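You operate a simulated robot arm through the tools that you are given. There is no shell and no other tool.

The job below is to be done with a simulated two-armed robot. You get a single attempt, and the scene is never put back.

JOB
Mend the weak foil seal: sealer to 170, press again, rack the tube.
Fine: hold the lever 2 s once it is hot; no new foil; slide out again; purple rack.

It is judged by the outcome, as a careful person would: the job done as asked, and still so three seconds after it is handed in. It fails if anything else is knocked over, pushed out of place, dropped, spilled or broken. Lids that push on must go on centred and level and be pressed home; caps that screw on are set level and turned clockwise until they are tight.

ROBOT AND FRAMES
Two 7-joint arms with fingered hands on one trunk that stands fixed in place. Base frame: the origin is at the foot of the trunk, x ahead of it, y to its left, z up; the work surface is at about z = 900. Readings come in mm, degrees, newtons and seconds.
The left shoulder is at [212, 125, 1088], the right one opposite. Each reaches about 830 mm from its shoulder. Payload 3.7 kg a hand.
The tool frame of a hand sits at the grasp point between the pads (the TCP): z along the fingers, y along the line on which they close. The tips reach 25 mm beyond it. The gripper opens to 88 mm; its body begins 29 mm behind the TCP. The gripper is a hand of 5 fingers: y runs from the thumb to the fingers, the wrist lies at [-13, -97, -162] in the tool frame.
Orientation is that of the tool frame in the base frame, as a unit quaternion [w, x, y, z]. With the fingers straight down and the wrist toward the robot, the tool's x, y and z point along [0, 1, 0], [1, 0, 0] and [0, 0, -1] of the base frame.

CONTROLS
- The arms move only by the tool nudge_tool. It takes "left_moves", "right_moves" or both (then of equal length, played together; a hand with none holds still); each is a list of rows, each an object of numbers (a shift or turn left out is 0): "x", "y", "z": the shift along the tool's x, y, z in units of 30 mm (1.0 is 30 mm); "wx", "wy", "wz": the turn, a rotation vector about the tool's x, y, z in units of 5 degrees (1.0 is 5 degrees). In form: [{"x": .., "y": .., "z": .., "wx": .., "wy": .., "wz": ..}, ...]. A call has 1 to 20 rows; each row shifts and turns the commanded pose from where the row before left it, along the tool's axes as they then stand. A call with a number of a shift or a turn outside -1 to 1 is refused whole. Rows are played at 5 a second. More than 50 mm and 8.6 degrees between two rows, and nothing of the call is played. Where a pose cannot be reached the arm comes as near as it can. A force on the tool above 50 N (or 10 N above the force at the start of the call, whichever is more), or a blocked arm, ends the call early, and 0.2 s more pass. In this call time passes only in rows, and 0.2 s behind the last. It gives the time, the measured TCP pose, the force on the tool (base axes), the opening and the grip force at its end, in the units of the frame above (readings bear some noise), with the torque about the TCP (base axes, N m) and any sound that the robot's microphone picked up.
- Cameras (640 x 400 px; columns grow to the right, rows downward): "scene" is now at [327.1, 38.2, 1255.6]; the picture's right is [0.45, -0.89, 0.00], its down [-0.22, -0.11, -0.97] and it looks along [0.87, 0.43, -0.25] (base axes); focal length 214 px, centre (320, 200). "left" rides on the left gripper at [-59, -79, -105] in its tool frame; the picture's right is [-0.73, -0.32, 0.61], its down [0.62, -0.68, 0.38] and it looks along [0.29, 0.66, 0.70] (tool axes); focal length 234 px, centre (320, 200). "right" rides on the right gripper at [59, -79, -105] in its tool frame; the picture's right is [-0.73, 0.32, -0.61], its down [-0.62, -0.68, 0.38] and it looks along [-0.29, 0.66, 0.70] (tool axes); focal length 234 px, centre (320, 200). There is no depth. A picture from a camera that has moved, and an enlarged one, comes with that camera's place and axes in the base frame and with its lens.
- camera(camera): a new picture of that camera. No time passes.
- slide_trunk(by): moves the trunk up (or, below 0, down) by that many mm; the arms and the scene camera ride with it, the base frame stays. It gives what a move gives, with no picture.
- finger_targets(index, middle, ring, little, thumb_bend, thumb_turn, hand): sets how far each is bent, from 0 (flat) to 1 (curled in); at 0.3 the hand is open as for a grip, at 0.7 the pads meet at the TCP. One left out holds its place. A second passes; each finger stops where it meets its share of the squeeze, and holds until it gets a number again. It is the only way to open and close the hand. It gives what a move gives, with no picture; readings hold the bend of each and the force on index, middle, ring, little, thumb and palm. thumb_turn goes from beside the hand (0) to across from the fingers (1), as for a grip.
- head_to(pan, tilt): turns the head with the scene camera to pan (to the left, within 80 degrees either way) and tilt (down, from -29 to 69), counted from straight ahead of the robot (the tilt from the chest, where the trunk bows). It gives what a move gives.
- zoom(camera, box): a new picture of the part [left, top, right, bottom] of that camera's present view, enlarged. No time passes.
- hand_in(): hands the job in; it is judged then, once.

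Nothing tells you positions but the pictures and the camera data. Unless the task says otherwise, let go and move clear before handing in.

The tools are called after ">>>" by a JSON object that holds its "api" and its "payload". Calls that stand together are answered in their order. nudge_tool: Moves the arms, as the interface text tells. Its arguments: {"type":"object","properties":{"left_moves":{"type":"array","items":{"type":"object","properties":{"x":{"type":"number"},"y":{"type":"number"},"z":{"type":"number"},"wx":{"type":"number"},"wy":{"type":"number"},"wz":{"type":"number"}}}},"right_moves":{"type":"array","items":{"type":"object","properties":{"x":{"type":"number"},"y":{"type":"number"},"z":{"type":"number"},"wx":{"type":"number"},"wy":{"type":"number"},"wz":{"type":"number"}}}}},"required":[]} The other tools are called the same way: slide_trunk (by) moves the trunk up or down; finger_targets (index, middle, ring, little, thumb_bend, thumb_turn, hand) moves the fingers one by one; head_to (pan, tilt) turns the head that bears the scene camera; camera (camera) takes a picture; zoom (camera, box) takes an enlarged picture of a part of a camera's view; hand_in () hands the job in.

At the start:

```text
t: 0.0
left_ee_pos: [379.5, 295.9, 1340.4]
left_ee_rot: [0.0, 0.707, 0.708, 0.0]
left_force: [0.1, -0.6, 1.0]
left_ft_torque: [0.02, 0.02, 0.03]
left_grip_width: 87.8
left_grasp_force: 0.0
left_shape: jaw
left_bend: [0.3, 0.3, 0.3, 0.3, 0.3, 0.98]
left_finger forces: [0.0, 0.0, 0.0, 0.1, 0.0, 0.0]
right_ee_pos: [587.9, -105.2, 1360.6]
right_ee_rot: [0.0, 0.707, 0.708, 0.0]
right_force: [0.2, -0.7, 0.5]
right_ft_torque: [-0.01, 0.0, 0.02]
right_grip_width: 87.7
right_grasp_force: 0.1
right_shape: jaw
right_bend: [0.3, 0.3, 0.3, 0.3, 0.3, 0.98]
right_finger forces: [0.1, 0.0, 0.0, 0.1, 0.0, 0.0]
trunk travel left (down, up): [-115.0, 301.0]
head pan, tilt (commanded): [26.5, 14.5]
```

scene: 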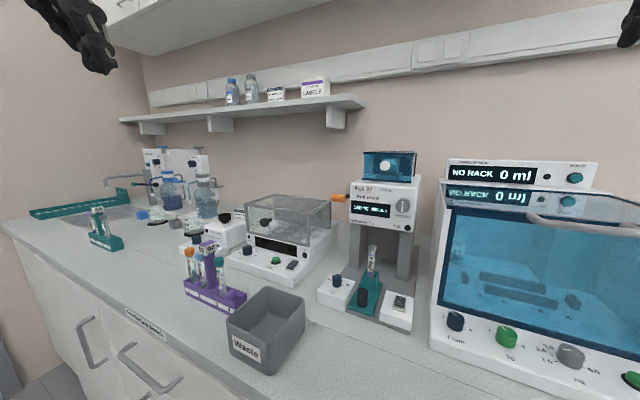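
right: 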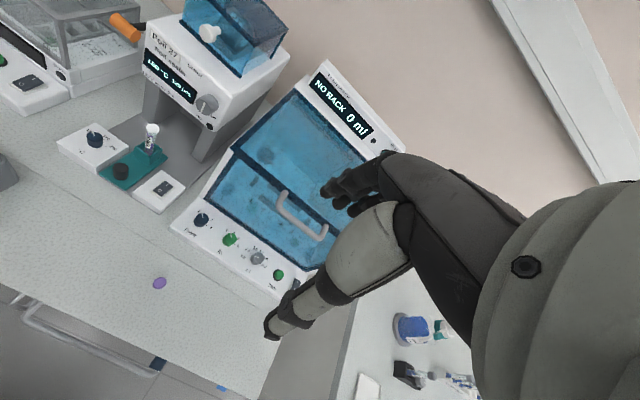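
left: 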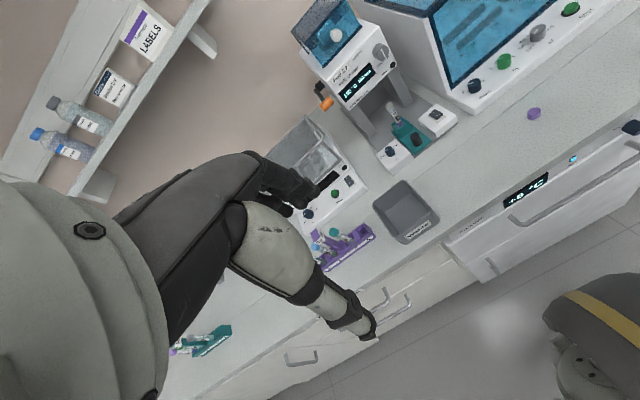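

I see a bench with a heat sealer (orange lever, display, teal slide with a tube), a purple rack, waste bin and other devices. I'll look closer at the sealer and the rack before moving.

>>> {"api": "zoom", "payload": {"camera": "scene", "box": [310, 140, 440, 340]}}

>>> {"api": "zoom", "payload": {"camera": "scene", "box": [170, 220, 310, 330]}}

>>> {"api": "zoom", "payload": {"camera": "right", "box": [40, 0, 300, 220]}}

>>> {"api": "zoom", "payload": {"camera": "left", "box": [270, 0, 470, 270]}}

```text
2.00 times, centred on (375, 240) of scene
camera zoom: at [327.1, 38.2, 1255.6], right [0.45, -0.89, 0.0], down [-0.22, -0.11, -0.97], along [0.87, 0.43, -0.25], focal length 429 px, centre (210, 120)
```

zoom: 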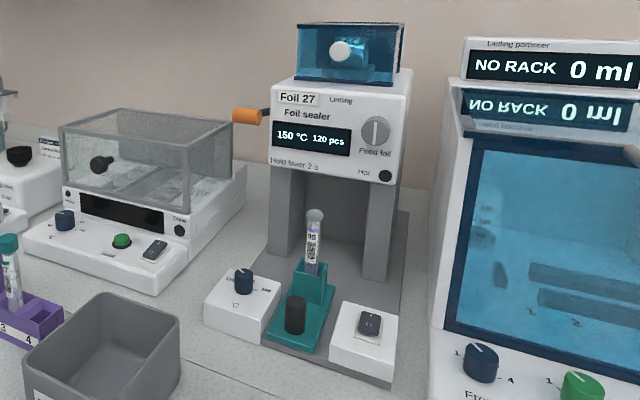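

```text
3.64 times, centred on (240, 275) of scene
camera zoom: at [327.1, 38.2, 1255.6], right [0.45, -0.89, 0.0], down [-0.22, -0.11, -0.97], along [0.87, 0.43, -0.25], focal length 780 px, centre (611, -73)
```

zoom: 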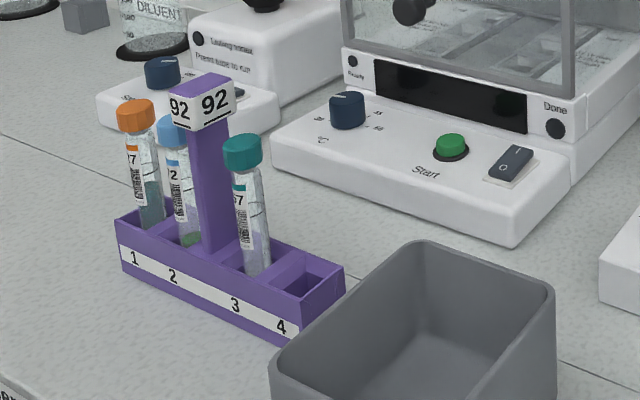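

```text
1.82 times, centred on (170, 110) of right
camera zoom: at [508.3, -46.7, 1465.1], right [0.32, -0.73, 0.61], down [-0.68, -0.62, -0.38], along [0.66, -0.29, -0.7], focal length 426 px, centre (593, 364)
```

zoom: 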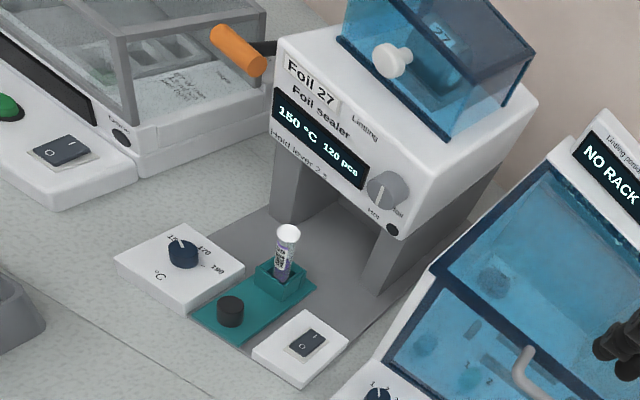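

```text
1.48 times, centred on (370, 135) of left
camera zoom: at [299.5, 237.1, 1446.8], right [-0.32, -0.73, -0.61], down [-0.68, 0.62, -0.38], along [0.66, 0.29, -0.7], focal length 347 px, centre (246, 296)
```

zoom: 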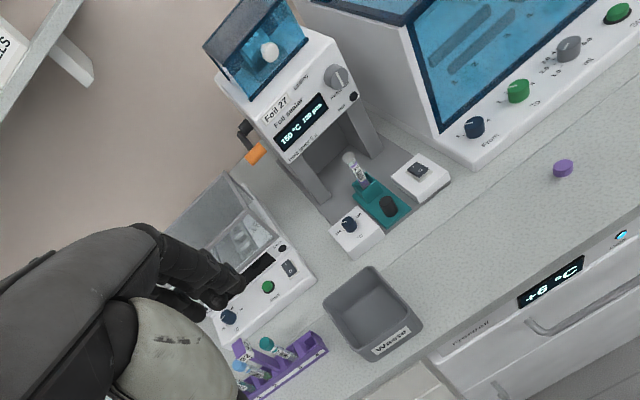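

The sealer shows 150 °C with a temperature dial on its left foot, a rocker on its right foot, and an orange lever on the head's left side; the tube stands in the teal slide. I'll zoom further to read the labels and fix the geometry.

>>> {"api": "zoom", "payload": {"camera": "right", "box": [70, 100, 200, 220]}}

>>> {"api": "zoom", "payload": {"camera": "right", "box": [90, 0, 230, 130]}}

>>> {"api": "zoom", "payload": {"camera": "scene", "box": [315, 250, 415, 330]}}

>>> {"api": "zoom", "payload": {"camera": "scene", "box": [320, 145, 430, 245]}}

>>> {"api": "zoom", "payload": {"camera": "left", "box": [300, 80, 460, 180]}}

>>> {"api": "zoom", "payload": {"camera": "left", "box": [290, 200, 450, 290]}}

```text
3.33 times, centred on (135, 160) of right
camera zoom: at [508.3, -46.7, 1465.1], right [0.32, -0.73, 0.61], down [-0.68, -0.62, -0.38], along [0.66, -0.29, -0.7], focal length 781 px, centre (937, 333)
```

zoom: 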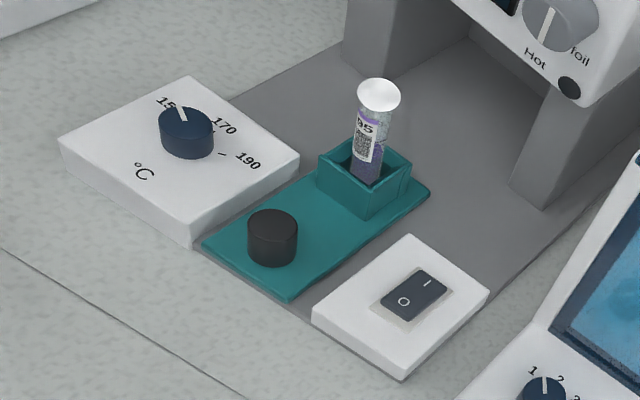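

```text
3.08 times, centred on (160, 65) of right
camera zoom: at [508.3, -46.7, 1465.1], right [0.32, -0.73, 0.61], down [-0.68, -0.62, -0.38], along [0.66, -0.29, -0.7], focal length 720 px, centre (812, 615)
```

zoom: 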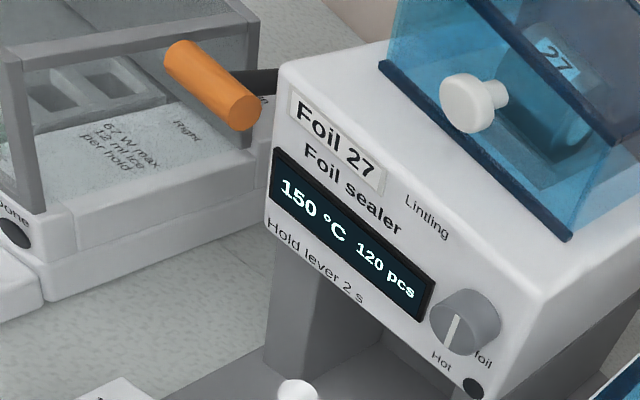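

```text
5.00 times, centred on (365, 290) of scene
camera zoom: at [327.1, 38.2, 1255.6], right [0.45, -0.89, 0.0], down [-0.22, -0.11, -0.97], along [0.87, 0.43, -0.25], focal length 1072 px, centre (95, -250)
```

zoom: 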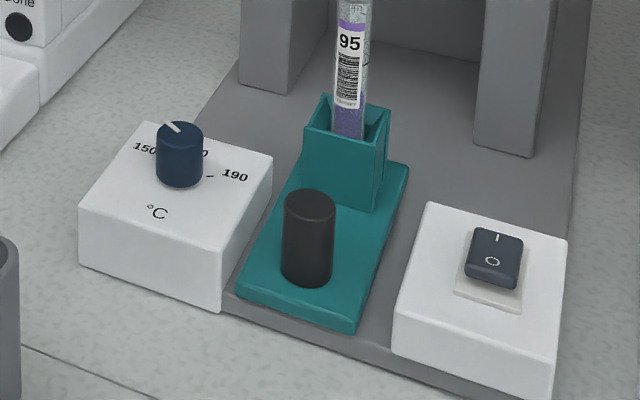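

```text
4.00 times, centred on (375, 195) of scene
camera zoom: at [327.1, 38.2, 1255.6], right [0.45, -0.89, 0.0], down [-0.22, -0.11, -0.97], along [0.87, 0.43, -0.25], focal length 858 px, centre (100, 220)
```

zoom: 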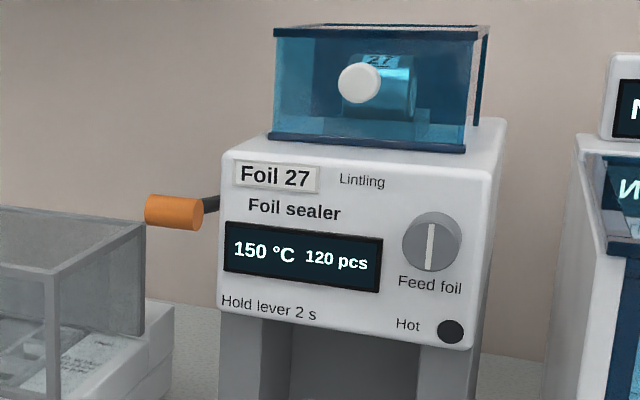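

```text
4.00 times, centred on (380, 130) of left
camera zoom: at [299.5, 237.1, 1446.8], right [-0.32, -0.73, -0.61], down [-0.68, 0.62, -0.38], along [0.66, 0.29, -0.7], focal length 937 px, centre (80, 480)
```

zoom: 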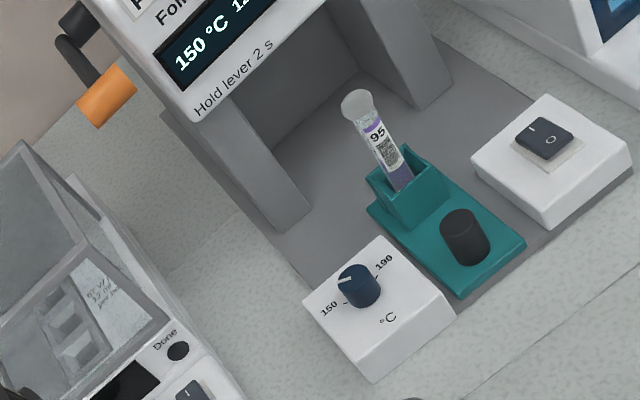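

```text
4.00 times, centred on (370, 245) of left
camera zoom: at [299.5, 237.1, 1446.8], right [-0.32, -0.73, -0.61], down [-0.68, 0.62, -0.38], along [0.66, 0.29, -0.7], focal length 937 px, centre (120, 20)
```

zoom: 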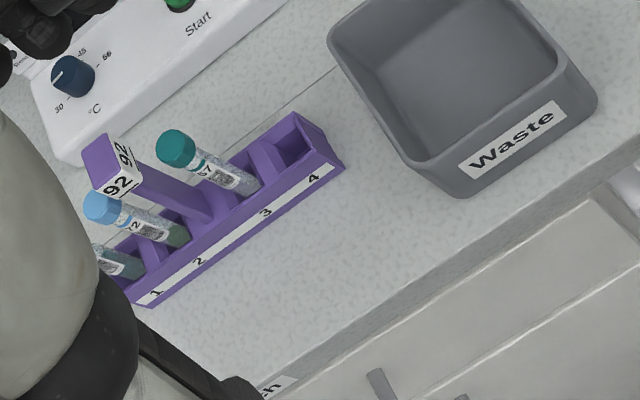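

The dial points at 150 with 170 straight ahead and 190 to the right; the Hot lamp is dark and the slide is out. I take the dial top to be near (737, 199, 960), the slide knob (719, 133, 956), the tube top (783, 133, 1027), and the free rack slot 4 (604, 382, 931). I'll bring the left hand above the dial to look closer.

>>> {"api": "nudge_tool", "payload": {"left_moves": [{"x": -0.27, "y": 0.99, "z": 0.4}, {"x": -0.27, "y": 0.99, "z": 0.4}, {"x": -0.27, "y": 0.99, "z": 0.6}, {"x": -0.27, "y": 0.99, "z": 0.6}, {"x": -0.27, "y": 0.99, "z": 0.6}, {"x": -0.27, "y": 0.99, "z": 0.6}, {"x": -0.27, "y": 0.99, "z": 0.6}, {"x": -0.27, "y": 0.99, "z": 0.6}, {"x": -0.27, "y": 0.99, "z": 0.6}, {"x": -0.27, "y": 0.99, "z": 0.6}, {"x": -0.27, "y": 0.99, "z": 0.6}, {"x": -0.27, "y": 0.99, "z": 0.6}]}}

>>> {"api": "camera", "payload": {"camera": "scene"}}

>>> {"api": "camera", "payload": {"camera": "left"}}

>>> {"api": "camera", "payload": {"camera": "right"}}

```text
t: 2.6
left_ee_pos: [735.3, 197.9, 1134.7]
left_ee_rot: [0.0, 0.707, 0.707, -0.001]
left_force: [0.0, -0.1, 0.6]
left_ft_torque: [-0.03, 0.0, -0.01]
left_grip_width: 87.9
left_grasp_force: 0.0
left_shape: jaw
left_bend: [0.3, 0.3, 0.3, 0.3, 0.3, 0.98]
left_finger forces: [0.0, 0.0, 0.1, 0.0, 0.0, 0.0]
right_ee_pos: [590.6, -106.4, 1360.6]
right_ee_rot: [-0.001, 0.707, 0.708, -0.001]
right_force: [-0.7, 0.3, 0.6]
right_ft_torque: [0.01, 0.04, -0.03]
right_grip_width: 88.0
right_grasp_force: 0.1
right_shape: jaw
right_bend: [0.3, 0.3, 0.3, 0.3, 0.3, 0.98]
right_finger forces: [0.0, 0.1, 0.0, 0.0, 0.0, 0.0]
trunk travel left (down, up): [-115.0, 301.0]
head pan, tilt (commanded): [26.5, 14.5]
```

```text
taken
camera scene: at [328.2, 38.1, 1255.0], right [0.45, -0.89, 0.0], down [-0.22, -0.11, -0.97], along [0.87, 0.43, -0.25], focal length 214 px, centre (320, 200)
```

scene: 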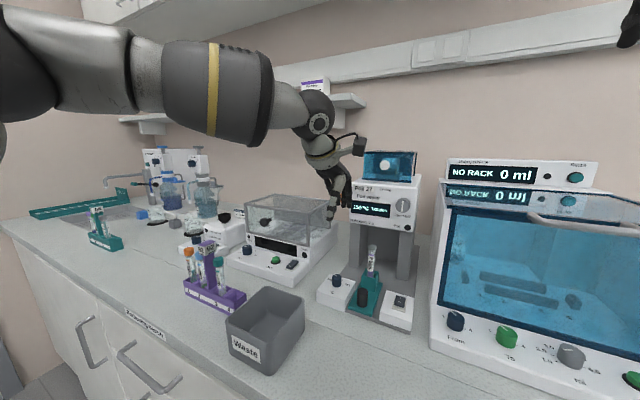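

```text
taken
camera left: at [656.2, 140.7, 1242.5], right [-0.32, -0.73, -0.61], down [-0.68, 0.62, -0.38], along [0.66, 0.29, -0.7], focal length 234 px, centre (320, 200)
```

left: 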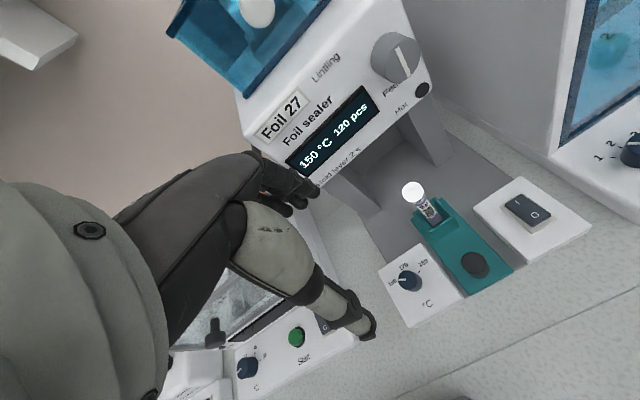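

```text
taken
camera right: at [510.0, -46.8, 1464.1], right [0.33, -0.73, 0.61], down [-0.68, -0.62, -0.38], along [0.66, -0.29, -0.7], focal length 234 px, centre (320, 200)
```

right: 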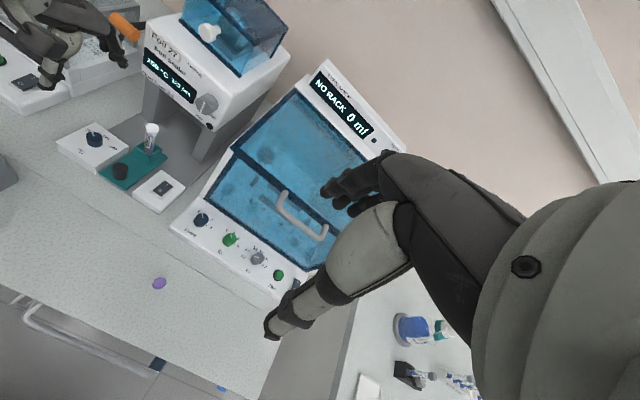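

The left hand hangs above the dial, clear of everything. I'll zoom to refine dial, slide knob and tube positions from this closer view, and look at the finger layout.

>>> {"api": "zoom", "payload": {"camera": "left", "box": [370, 160, 570, 320]}}

>>> {"api": "zoom", "payload": {"camera": "left", "box": [230, 140, 390, 350]}}

>>> {"api": "zoom", "payload": {"camera": "right", "box": [0, 0, 160, 100]}}

>>> {"api": "zoom", "payload": {"camera": "scene", "box": [280, 80, 420, 240]}}

```text
2.50 times, centred on (470, 240) of left
camera zoom: at [656.2, 140.7, 1242.5], right [-0.32, -0.73, -0.61], down [-0.68, 0.62, -0.38], along [0.66, 0.29, -0.7], focal length 585 px, centre (-55, 100)
```

zoom: 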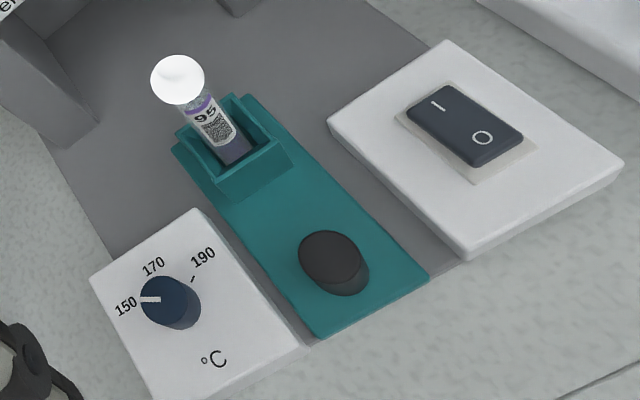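

```text
1.90 times, centred on (310, 245) of left
camera zoom: at [656.2, 140.7, 1242.5], right [-0.32, -0.73, -0.61], down [-0.68, 0.62, -0.38], along [0.66, 0.29, -0.7], focal length 446 px, centre (339, 114)
```

zoom: 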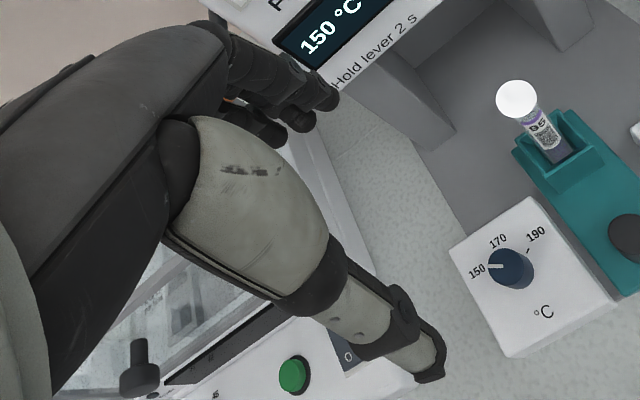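

```text
4.00 times, centred on (80, 50) of right
camera zoom: at [510.0, -46.8, 1464.1], right [0.33, -0.73, 0.61], down [-0.68, -0.62, -0.38], along [0.66, -0.29, -0.7], focal length 937 px, centre (1280, 800)
```

zoom: 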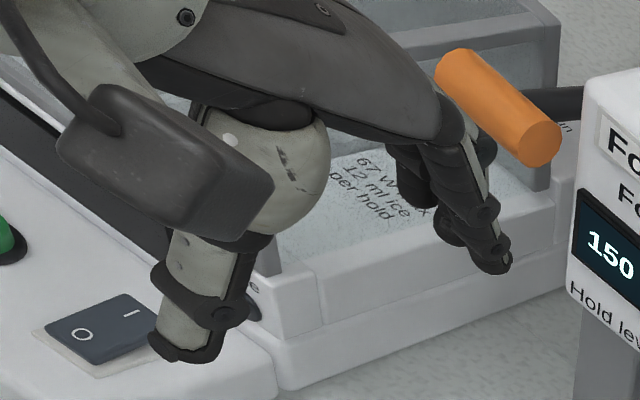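

```text
2.50 times, centred on (350, 160) of scene
camera zoom: at [328.2, 38.1, 1255.0], right [0.45, -0.89, 0.0], down [-0.22, -0.11, -0.97], along [0.87, 0.43, -0.25], focal length 536 px, centre (245, 300)
```

zoom: 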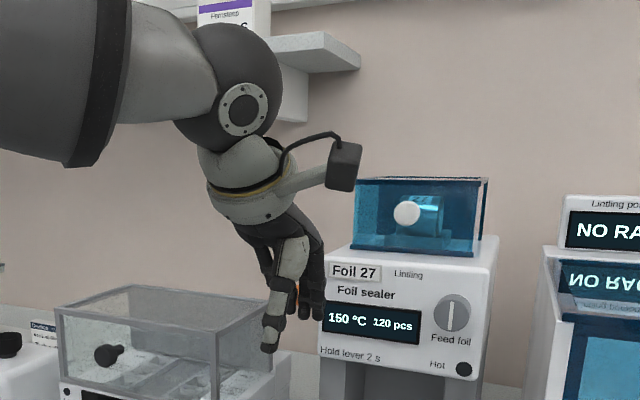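

Refined from the close view: dial axis about (737, 201), box top about z 933, pointer at 150. I'll yaw the left hand 30° counter-clockwise and lower it to just above the dial, then check.

>>> {"api": "nudge_tool", "payload": {"left_moves": [{"x": 0.1, "y": 0.05, "wz": -1}, {"wz": -1}, {"wz": -1}, {"wz": -1}, {"wz": -1}, {"wz": -1}, {"z": 0.8}, {"z": 0.8}, {"z": 0.8}, {"z": 0.8}, {"z": 0.8}]}}

>>> {"api": "camera", "payload": {"camera": "left"}}

>>> {"api": "zoom", "payload": {"camera": "scene", "box": [270, 180, 430, 320]}}

>>> {"api": "zoom", "payload": {"camera": "right", "box": [20, 20, 200, 220]}}

```text
t: 5.0
left_ee_pos: [737.9, 201.7, 1015.8]
left_ee_rot: [0.0, 0.499, 0.867, 0.0]
left_force: [-0.2, 0.0, -0.4]
left_ft_torque: [0.03, 0.03, -0.01]
left_grip_width: 87.8
left_grasp_force: 0.1
left_shape: jaw
left_bend: [0.3, 0.3, 0.3, 0.3, 0.3, 0.98]
left_finger forces: [0.0, 0.1, 0.1, 0.0, 0.0, 0.0]
right_ee_pos: [589.3, -107.4, 1360.2]
right_ee_rot: [0.0, 0.707, 0.707, -0.001]
right_force: [0.0, -0.6, -0.2]
right_ft_torque: [0.01, 0.04, 0.03]
right_grip_width: 87.5
right_grasp_force: 0.1
right_shape: jaw
right_bend: [0.3, 0.3, 0.3, 0.3, 0.3, 0.98]
right_finger forces: [0.0, 0.0, 0.1, 0.1, 0.0, 0.0]
trunk travel left (down, up): [-115.0, 301.0]
head pan, tilt (commanded): [26.5, 14.5]
```

```text
taken
camera left: at [698.0, 112.4, 1122.8], right [0.08, -0.79, -0.61], down [-0.9, 0.2, -0.38], along [0.42, 0.58, -0.7], focal length 234 px, centre (320, 200)
```

left: 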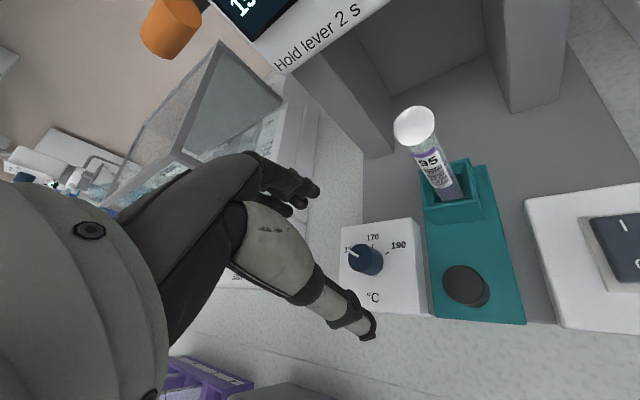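

```text
2.86 times, centred on (350, 250) of scene
camera zoom: at [327.6, 38.3, 1255.3], right [0.45, -0.89, 0.0], down [-0.22, -0.11, -0.97], along [0.87, 0.43, -0.25], focal length 613 px, centre (234, 57)
```

zoom: 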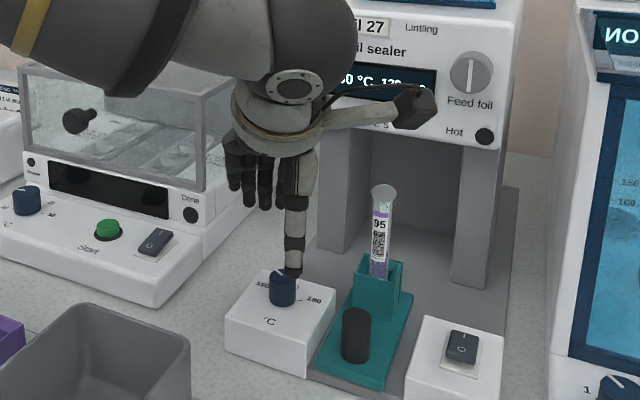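

```text
2.00 times, centred on (110, 120) of right
camera zoom: at [509.1, -46.5, 1464.6], right [0.32, -0.73, 0.61], down [-0.68, -0.62, -0.38], along [0.66, -0.29, -0.7], focal length 468 px, centre (740, 360)
```

zoom: 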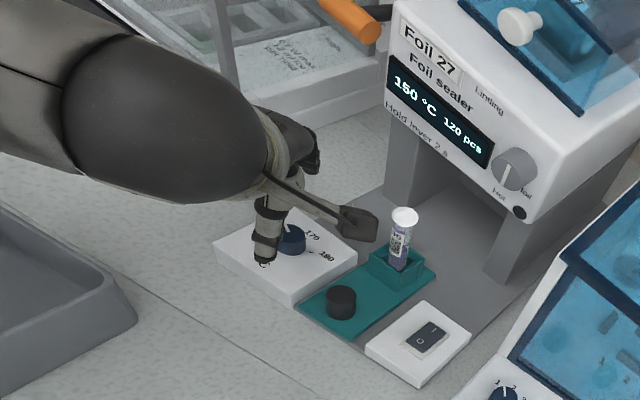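

The hand is right over the dial, yawed 30°. I'll zoom in once more to check the dial axis against the grasp point before descending.

>>> {"api": "zoom", "payload": {"camera": "left", "box": [260, 160, 440, 340]}}

```text
2.22 times, centred on (350, 250) of left
camera zoom: at [698.0, 112.4, 1122.8], right [0.08, -0.79, -0.61], down [-0.9, 0.2, -0.38], along [0.42, 0.58, -0.7], focal length 520 px, centre (253, 89)
```

zoom: 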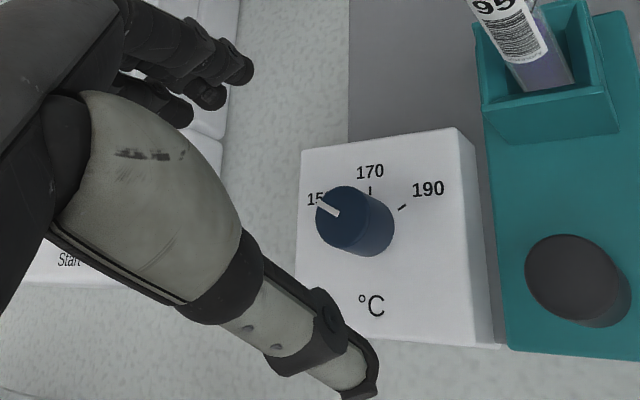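

The dial axis matches the grasp point within a millimetre. Lowering to grip height.

>>> {"api": "nudge_tool", "payload": {"left_moves": [{"z": 0.6}, {"z": 0.6}, {"z": 0.55}]}}

>>> {"api": "camera", "payload": {"camera": "left"}}

>>> {"api": "zoom", "payload": {"camera": "right", "box": [40, 60, 200, 200]}}

>>> {"api": "zoom", "payload": {"camera": "scene", "box": [290, 220, 400, 320]}}

```text
t: 5.8
left_ee_pos: [735.7, 200.6, 963.3]
left_ee_rot: [0.0, 0.5, 0.866, 0.0]
left_force: [0.1, 0.1, -1.1]
left_ft_torque: [-0.02, -0.01, -0.03]
left_grip_width: 87.7
left_grasp_force: 0.0
left_shape: jaw
left_bend: [0.3, 0.3, 0.3, 0.3, 0.3, 0.98]
left_finger forces: [0.0, 0.0, 0.1, 0.0, 0.0, 0.1]
right_ee_pos: [588.6, -106.5, 1361.1]
right_ee_rot: [0.0, 0.707, 0.707, 0.0]
right_force: [0.3, 0.1, -0.4]
right_ft_torque: [0.0, 0.0, -0.03]
right_grip_width: 87.5
right_grasp_force: 0.1
right_shape: jaw
right_bend: [0.3, 0.3, 0.3, 0.3, 0.3, 0.98]
right_finger forces: [0.1, 0.0, 0.1, 0.0, 0.2, 0.0]
trunk travel left (down, up): [-115.0, 301.0]
head pan, tilt (commanded): [26.5, 14.5]
```

```text
taken
camera left: at [696.7, 111.8, 1070.0], right [0.08, -0.79, -0.61], down [-0.9, 0.2, -0.38], along [0.42, 0.58, -0.7], focal length 234 px, centre (320, 200)
```

left: 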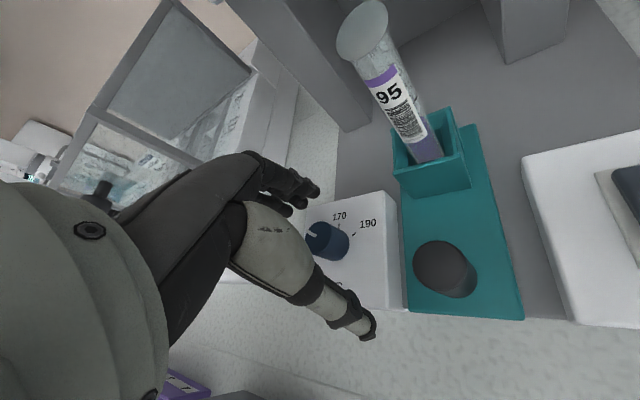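

```text
2.86 times, centred on (120, 130) of right
camera zoom: at [508.9, -46.5, 1464.7], right [0.32, -0.73, 0.61], down [-0.68, -0.62, -0.38], along [0.66, -0.29, -0.7], focal length 669 px, centre (891, 400)
```

zoom: 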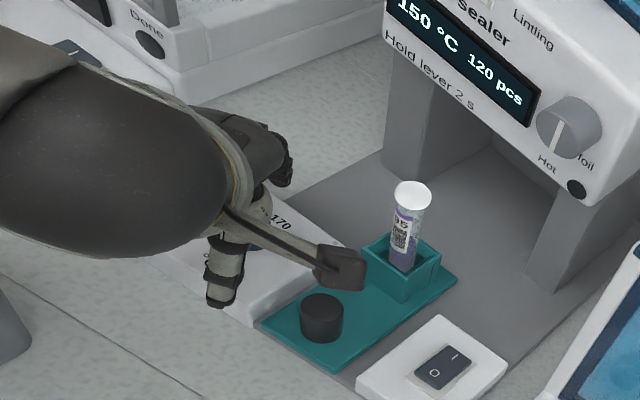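

```text
4.00 times, centred on (345, 270) of scene
camera zoom: at [327.5, 38.3, 1255.4], right [0.45, -0.89, 0.0], down [-0.22, -0.11, -0.97], along [0.87, 0.43, -0.25], focal length 858 px, centre (220, -80)
```

zoom: 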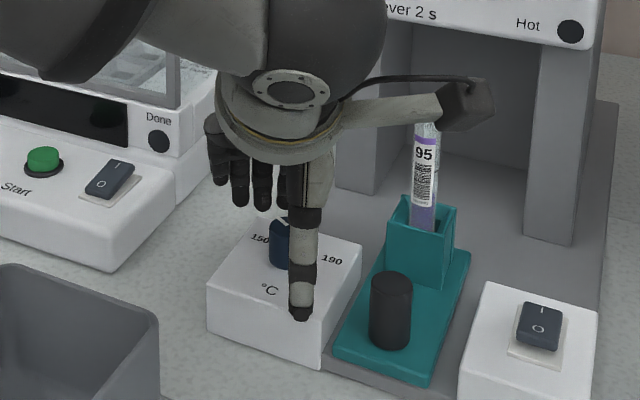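

The fingers straddle the dial with tips just above the box. I'll raise 3 mm for margin and then close thumb, index and middle on the dial.

>>> {"api": "nudge_tool", "payload": {"left_moves": [{"x": 0.02, "y": 0.05, "z": -0.1}]}}

>>> {"api": "finger_targets", "payload": {"hand": "left", "index": 0.6, "middle": 0.6, "thumb_bend": 0.6}}

>>> {"api": "camera", "payload": {"camera": "left"}}

>>> {"api": "zoom", "payload": {"camera": "scene", "box": [290, 220, 400, 320]}}

```text
t: 6.2
left_ee_pos: [736.7, 202.1, 967.6]
left_ee_rot: [-0.001, 0.499, 0.866, 0.0]
left_force: [-0.3, -0.3, 0.3]
left_ft_torque: [0.0, -0.01, 0.0]
left_grip_width: 87.8
left_grasp_force: 0.0
left_shape: jaw
left_bend: [0.3, 0.3, 0.3, 0.3, 0.3, 0.98]
left_finger forces: [0.0, 0.1, 0.0, 0.0, 0.0, 0.0]
right_ee_pos: [588.5, -106.3, 1361.1]
right_ee_rot: [0.001, 0.706, 0.708, 0.001]
right_force: [0.0, 0.4, -0.6]
right_ft_torque: [-0.01, -0.02, 0.03]
right_grip_width: 87.6
right_grasp_force: 0.0
right_shape: jaw
right_bend: [0.3, 0.3, 0.3, 0.3, 0.3, 0.98]
right_finger forces: [0.1, 0.0, 0.0, 0.0, 0.0, 0.0]
trunk travel left (down, up): [-115.0, 301.0]
head pan, tilt (commanded): [26.5, 14.5]
```

```text
t: 7.2
left_ee_pos: [736.9, 203.4, 968.0]
left_ee_rot: [0.0, 0.5, 0.866, 0.0]
left_force: [-0.4, -1.1, -0.3]
left_ft_torque: [0.01, 0.01, -0.01]
left_grip_width: 20.2
left_grasp_force: 0.0
left_shape: fingers
left_bend: [0.6, 0.6, 0.3, 0.3, 0.6, 0.98]
left_finger forces: [0.0, 0.0, 0.1, 0.0, 0.1, 0.0]
right_ee_pos: [587.8, -105.5, 1361.5]
right_ee_rot: [0.0, 0.706, 0.708, 0.0]
right_force: [-0.1, -0.6, 0.6]
right_ft_torque: [0.01, 0.0, -0.01]
right_grip_width: 87.6
right_grasp_force: 0.1
right_shape: jaw
right_bend: [0.3, 0.3, 0.3, 0.3, 0.3, 0.98]
right_finger forces: [0.0, 0.0, 0.0, 0.0, 0.0, 0.0]
trunk travel left (down, up): [-115.0, 301.0]
head pan, tilt (commanded): [26.5, 14.5]
```

```text
taken
camera left: at [697.5, 113.2, 1074.1], right [0.08, -0.79, -0.61], down [-0.9, 0.2, -0.38], along [0.42, 0.58, -0.7], focal length 234 px, centre (320, 200)
```

left: 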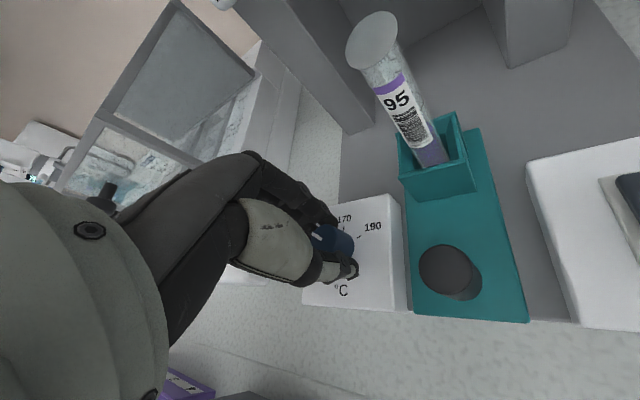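

```text
4.00 times, centred on (345, 270) of scene
camera zoom: at [327.1, 38.2, 1255.6], right [0.45, -0.89, 0.0], down [-0.22, -0.11, -0.97], along [0.87, 0.43, -0.25], focal length 858 px, centre (220, -80)
```

zoom: 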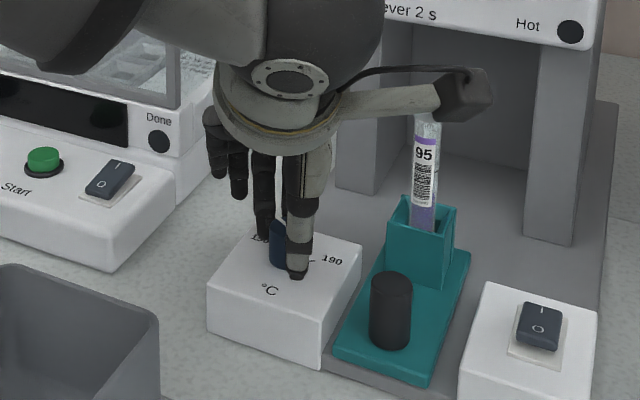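

The pads are almost touching the dial (20 mm gap, no force yet). I'll close a bit more to get a firm hold and check the alignment.

>>> {"api": "finger_targets", "payload": {"hand": "left", "index": 0.68, "middle": 0.68, "thumb_bend": 0.68}}

>>> {"api": "zoom", "payload": {"camera": "left", "box": [270, 180, 410, 310]}}

```text
t: 8.2
left_ee_pos: [735.7, 203.8, 967.5]
left_ee_rot: [0.0, 0.499, 0.867, 0.0]
left_force: [2.7, 1.9, -0.9]
left_ft_torque: [0.04, -0.03, -0.04]
left_grip_width: 14.0
left_grasp_force: 3.4
left_shape: fingers
left_bend: [0.62, 0.66, 0.3, 0.3, 0.64, 0.97]
left_finger forces: [3.8, 1.9, 0.0, 0.0, 2.7, 0.0]
right_ee_pos: [589.2, -106.4, 1361.6]
right_ee_rot: [-0.001, 0.706, 0.708, -0.001]
right_force: [0.5, 0.4, -0.7]
right_ft_torque: [0.0, -0.04, 0.01]
right_grip_width: 87.7
right_grasp_force: 0.2
right_shape: jaw
right_bend: [0.3, 0.3, 0.3, 0.3, 0.3, 0.98]
right_finger forces: [0.1, 0.1, 0.0, 0.0, 0.0, 0.0]
trunk travel left (down, up): [-115.0, 301.0]
head pan, tilt (commanded): [26.5, 14.5]
```

```text
3.08 times, centred on (340, 245) of left
camera zoom: at [697.8, 113.4, 1073.9], right [0.08, -0.79, -0.61], down [-0.9, 0.2, -0.38], along [0.42, 0.58, -0.7], focal length 720 px, centre (258, 62)
```

zoom: 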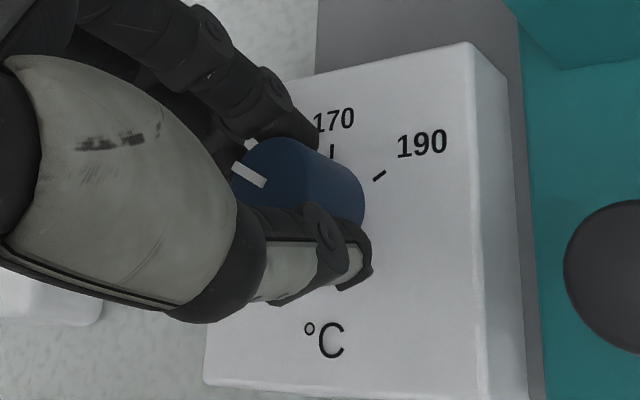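

Index and thumb hold the dial with about 3.5 N. Now turning 60° clockwise in 5° steps.

>>> {"api": "nudge_tool", "payload": {"left_moves": [{"wz": 1}, {"wz": 1}, {"wz": 1}, {"wz": 1}, {"wz": 1}, {"wz": 1}]}}

>>> {"api": "zoom", "payload": {"camera": "left", "box": [270, 180, 410, 310]}}

>>> {"api": "zoom", "payload": {"camera": "right", "box": [40, 0, 240, 200]}}

```text
t: 9.6
left_ee_pos: [737.9, 202.7, 967.3]
left_ee_rot: [0.0, 0.707, 0.707, 0.0]
left_force: [2.4, 1.8, 0.8]
left_ft_torque: [0.05, -0.01, 0.02]
left_grip_width: 13.9
left_grasp_force: 3.9
left_shape: fingers
left_bend: [0.62, 0.66, 0.3, 0.3, 0.64, 0.97]
left_finger forces: [3.1, 2.5, 0.1, 0.1, 3.4, 0.0]
right_ee_pos: [588.7, -105.2, 1361.5]
right_ee_rot: [0.0, 0.707, 0.708, 0.0]
right_force: [0.3, -0.6, -1.1]
right_ft_torque: [0.02, 0.03, 0.0]
right_grip_width: 87.5
right_grasp_force: 0.1
right_shape: jaw
right_bend: [0.3, 0.3, 0.3, 0.3, 0.3, 0.98]
right_finger forces: [0.0, 0.0, 0.1, 0.1, 0.0, 0.0]
trunk travel left (down, up): [-115.0, 301.0]
head pan, tilt (commanded): [26.5, 14.5]
```

```text
3.08 times, centred on (340, 245) of left
camera zoom: at [658.4, 145.0, 1073.5], right [-0.32, -0.73, -0.61], down [-0.68, 0.62, -0.38], along [0.66, 0.29, -0.7], focal length 720 px, centre (258, 62)
```

zoom: 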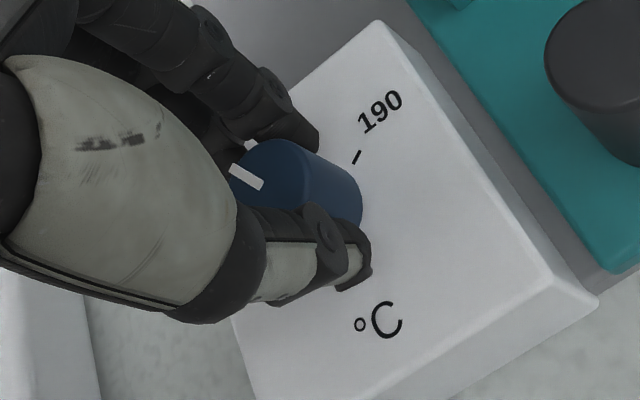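

```text
2.00 times, centred on (140, 100) of right
camera zoom: at [508.2, -46.3, 1465.1], right [0.32, -0.73, 0.61], down [-0.68, -0.62, -0.38], along [0.66, -0.29, -0.7], focal length 468 px, centre (680, 400)
```

zoom: 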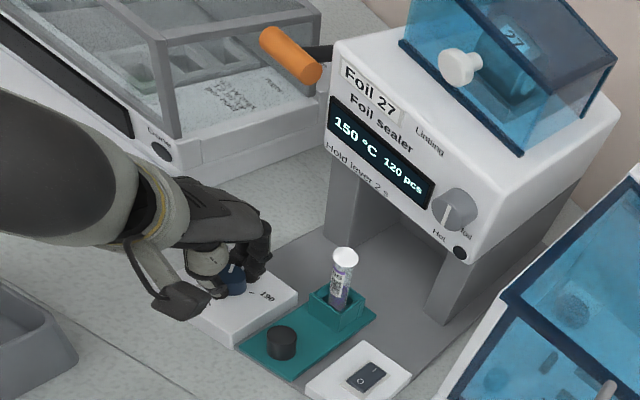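

The dial follows the hand (half-way). Turning the remaining 30°.

>>> {"api": "nudge_tool", "payload": {"left_moves": [{"wz": 1}, {"wz": 1}, {"wz": 1}, {"wz": 1}, {"wz": 1}, {"wz": 1}]}}

>>> {"api": "zoom", "payload": {"camera": "left", "box": [270, 180, 410, 310]}}

>>> {"api": "zoom", "payload": {"camera": "right", "box": [40, 0, 240, 200]}}

```text
t: 11.0
left_ee_pos: [738.5, 203.3, 967.7]
left_ee_rot: [0.0, 0.866, 0.5, 0.0]
left_force: [4.9, -1.1, 0.7]
left_ft_torque: [0.03, -0.07, -0.02]
left_grip_width: 13.7
left_grasp_force: 5.1
left_shape: fingers
left_bend: [0.62, 0.66, 0.3, 0.3, 0.64, 0.98]
left_finger forces: [3.8, 2.9, 0.1, 0.0, 2.6, 0.0]
right_ee_pos: [588.1, -105.3, 1360.7]
right_ee_rot: [-0.001, 0.707, 0.707, -0.001]
right_force: [0.8, 1.0, 0.6]
right_ft_torque: [0.02, -0.04, -0.04]
right_grip_width: 87.7
right_grasp_force: 0.0
right_shape: jaw
right_bend: [0.3, 0.3, 0.3, 0.3, 0.3, 0.98]
right_finger forces: [0.0, 0.0, 0.0, 0.1, 0.1, 0.1]
trunk travel left (down, up): [-115.0, 301.0]
head pan, tilt (commanded): [26.5, 14.5]
```

```text
3.08 times, centred on (340, 245) of left
camera zoom: at [639.7, 192.3, 1073.4], right [-0.64, -0.47, -0.61], down [-0.28, 0.88, -0.38], along [0.71, -0.08, -0.7], focal length 720 px, centre (258, 62)
```

zoom: 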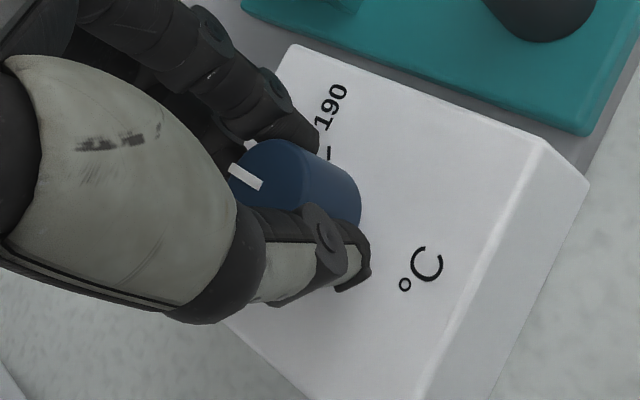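

```text
2.00 times, centred on (140, 100) of right
camera zoom: at [508.7, -46.5, 1464.9], right [0.32, -0.73, 0.61], down [-0.68, -0.62, -0.38], along [0.66, -0.29, -0.7], focal length 468 px, centre (680, 400)
```

zoom: 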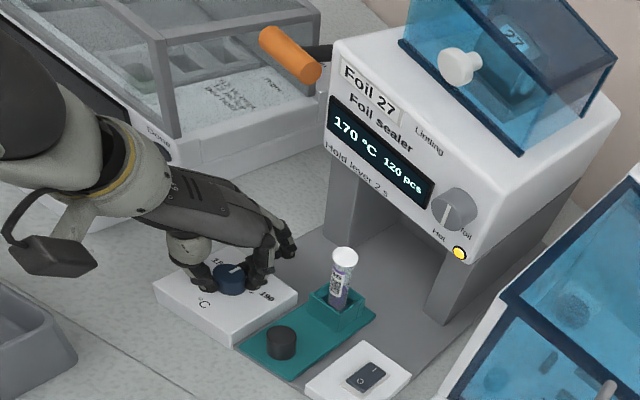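

The display now reads 170 °C and the Hot lamp lights up yellow. I'll release the dial, rise, and then check the lamp and pointer.

>>> {"api": "finger_targets", "payload": {"hand": "left", "index": 0.35, "middle": 0.35, "thumb_bend": 0.35}}

>>> {"api": "nudge_tool", "payload": {"left_moves": [{"z": -0.6}, {"z": -0.8}, {"z": -0.8}, {"z": -0.8}, {"z": -0.4}]}}

>>> {"api": "zoom", "payload": {"camera": "right", "box": [60, 0, 240, 220]}}

>>> {"api": "camera", "payload": {"camera": "left"}}

>>> {"api": "zoom", "payload": {"camera": "scene", "box": [300, 130, 440, 340]}}

```text
t: 12.0
left_ee_pos: [737.6, 201.8, 965.6]
left_ee_rot: [0.0, 0.866, 0.5, 0.0]
left_force: [0.5, 1.1, 0.5]
left_ft_torque: [0.02, 0.01, 0.01]
left_grip_width: 73.8
left_grasp_force: 0.1
left_shape: fingers
left_bend: [0.35, 0.35, 0.3, 0.3, 0.35, 0.98]
left_finger forces: [0.1, 0.1, 0.0, 0.1, 0.0, 0.1]
right_ee_pos: [587.6, -106.0, 1362.2]
right_ee_rot: [0.0, 0.706, 0.708, -0.001]
right_force: [0.1, -0.2, -0.2]
right_ft_torque: [0.0, 0.04, -0.02]
right_grip_width: 87.6
right_grasp_force: 0.0
right_shape: jaw
right_bend: [0.3, 0.3, 0.3, 0.3, 0.3, 0.98]
right_finger forces: [0.0, 0.0, 0.0, 0.0, 0.1, 0.0]
trunk travel left (down, up): [-115.0, 301.0]
head pan, tilt (commanded): [26.5, 14.5]
```

```text
t: 13.2
left_ee_pos: [737.2, 201.8, 1068.7]
left_ee_rot: [0.0, 0.866, 0.5, 0.001]
left_force: [-0.1, 0.2, 0.3]
left_ft_torque: [-0.02, 0.03, -0.03]
left_grip_width: 74.1
left_grasp_force: 0.1
left_shape: fingers
left_bend: [0.35, 0.35, 0.3, 0.3, 0.35, 0.98]
left_finger forces: [0.1, 0.1, 0.0, 0.0, 0.0, 0.1]
right_ee_pos: [587.9, -105.6, 1362.2]
right_ee_rot: [0.0, 0.706, 0.708, 0.0]
right_force: [0.0, 0.4, 0.3]
right_ft_torque: [-0.01, 0.0, -0.01]
right_grip_width: 87.5
right_grasp_force: 0.0
right_shape: jaw
right_bend: [0.3, 0.3, 0.3, 0.3, 0.3, 0.98]
right_finger forces: [0.0, 0.0, 0.0, 0.0, 0.0, 0.0]
trunk travel left (down, up): [-115.0, 301.0]
head pan, tilt (commanded): [26.5, 14.5]
```

```text
1.82 times, centred on (150, 110) of right
camera zoom: at [508.2, -46.6, 1465.1], right [0.32, -0.73, 0.61], down [-0.68, -0.62, -0.38], along [0.66, -0.29, -0.7], focal length 426 px, centre (629, 364)
```

zoom: 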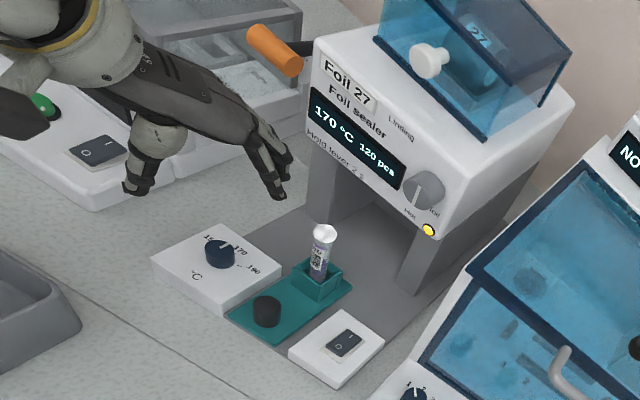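

```text
taken
camera left: at [639.5, 191.7, 1175.3], right [-0.64, -0.47, -0.61], down [-0.28, 0.88, -0.38], along [0.71, -0.08, -0.7], focal length 234 px, centre (320, 200)
```

left: 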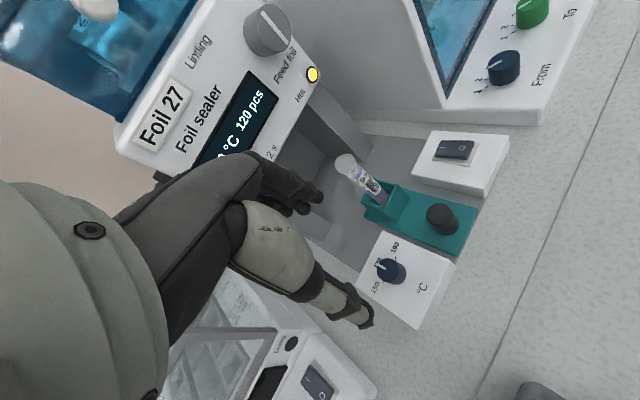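

```text
1.90 times, centred on (370, 235) of scene
camera zoom: at [327.0, 38.2, 1255.6], right [0.45, -0.89, 0.0], down [-0.22, -0.11, -0.97], along [0.87, 0.43, -0.25], focal length 408 px, centre (225, 133)
```

zoom: 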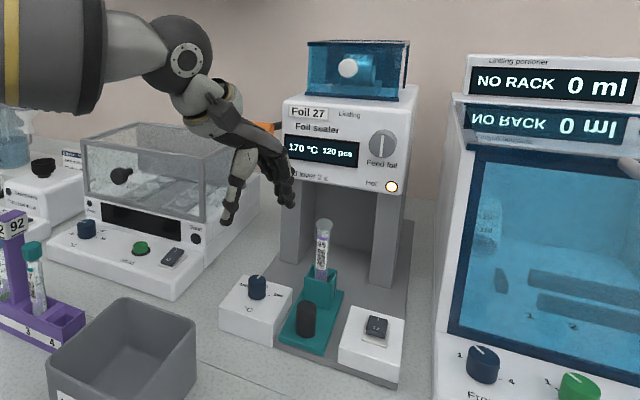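

The dial is at 170, display 170 °C and the Hot lamp is on. Next I'll lift the left hand out of the way, bring it square again near the lever for a look, so the right hand can push the slide in.

>>> {"api": "nudge_tool", "payload": {"left_moves": [{"z": -0.9, "wz": -1}, {"z": -0.9, "wz": -1}, {"z": -0.9, "wz": -1}, {"z": -0.9, "wz": -1}, {"z": -0.9, "wz": -1}, {"z": -0.9, "wz": -1}, {"z": -0.9, "x": 0.6}, {"x": 0.6, "z": -0.3}]}}

>>> {"api": "camera", "payload": {"camera": "left"}}

>>> {"api": "zoom", "payload": {"camera": "left", "box": [300, 120, 440, 260]}}

>>> {"api": "zoom", "payload": {"camera": "right", "box": [60, 0, 200, 110]}}

>>> {"api": "camera", "payload": {"camera": "scene"}}

```text
t: 15.0
left_ee_pos: [736.3, 237.5, 1266.6]
left_ee_rot: [0.001, 0.707, 0.708, 0.0]
left_force: [0.4, 0.3, 0.2]
left_ft_torque: [0.0, 0.0, -0.01]
left_grip_width: 73.9
left_grasp_force: 0.0
left_shape: fingers
left_bend: [0.35, 0.35, 0.3, 0.3, 0.35, 0.98]
left_finger forces: [0.1, 0.0, 0.0, 0.0, 0.0, 0.0]
right_ee_pos: [588.3, -105.3, 1360.3]
right_ee_rot: [0.001, 0.706, 0.708, 0.001]
right_force: [0.1, 0.4, -0.1]
right_ft_torque: [-0.01, -0.02, 0.02]
right_grip_width: 87.9
right_grasp_force: 0.1
right_shape: jaw
right_bend: [0.3, 0.3, 0.3, 0.3, 0.3, 0.98]
right_finger forces: [0.0, 0.0, 0.1, 0.0, 0.0, 0.1]
trunk travel left (down, up): [-115.0, 301.0]
head pan, tilt (commanded): [26.5, 14.5]
```

```text
taken
camera left: at [657.8, 180.1, 1374.1], right [-0.32, -0.73, -0.61], down [-0.68, 0.62, -0.38], along [0.66, 0.29, -0.7], focal length 234 px, centre (320, 200)
```

left: 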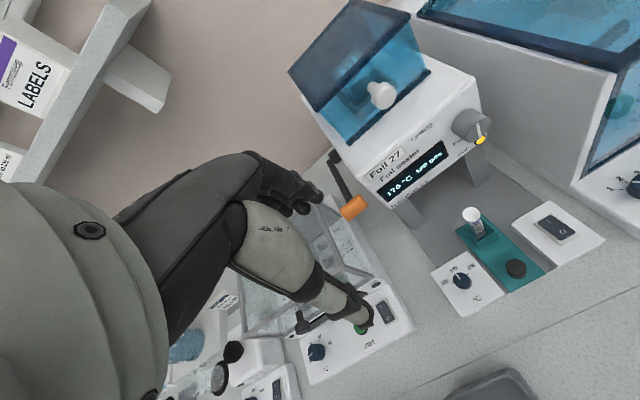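

```text
2.86 times, centred on (370, 190) of left
camera zoom: at [657.8, 180.1, 1374.1], right [-0.32, -0.73, -0.61], down [-0.68, 0.62, -0.38], along [0.66, 0.29, -0.7], focal length 669 px, centre (177, 229)
```

zoom: 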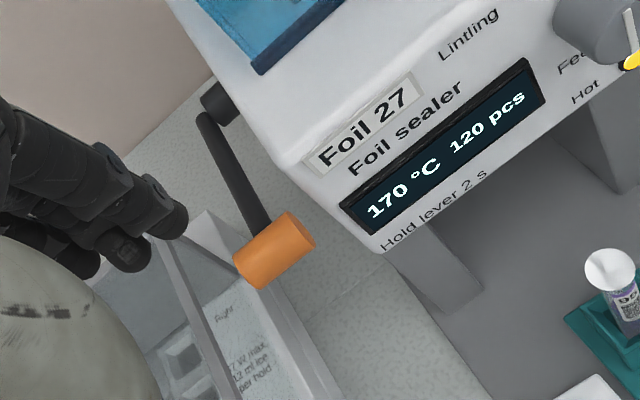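

```text
3.64 times, centred on (130, 55) of right
camera zoom: at [508.3, -46.4, 1465.0], right [0.32, -0.73, 0.61], down [-0.68, -0.62, -0.38], along [0.66, -0.29, -0.7], focal length 852 px, centre (1011, 727)
```

zoom: 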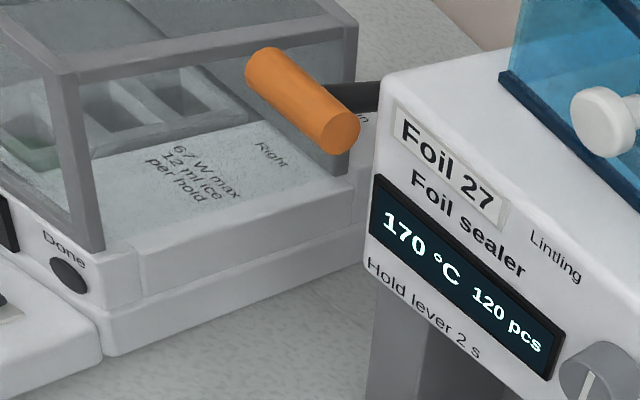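

```text
taken
camera scene: at [327.1, 38.4, 1255.5], right [0.45, -0.89, 0.0], down [-0.22, -0.11, -0.97], along [0.87, 0.43, -0.25], focal length 214 px, centre (320, 200)
```

scene: 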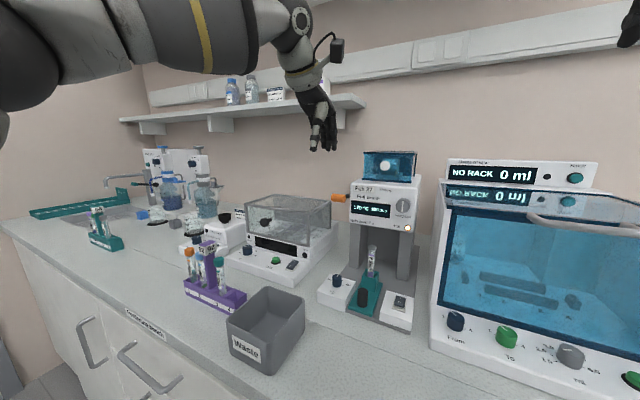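

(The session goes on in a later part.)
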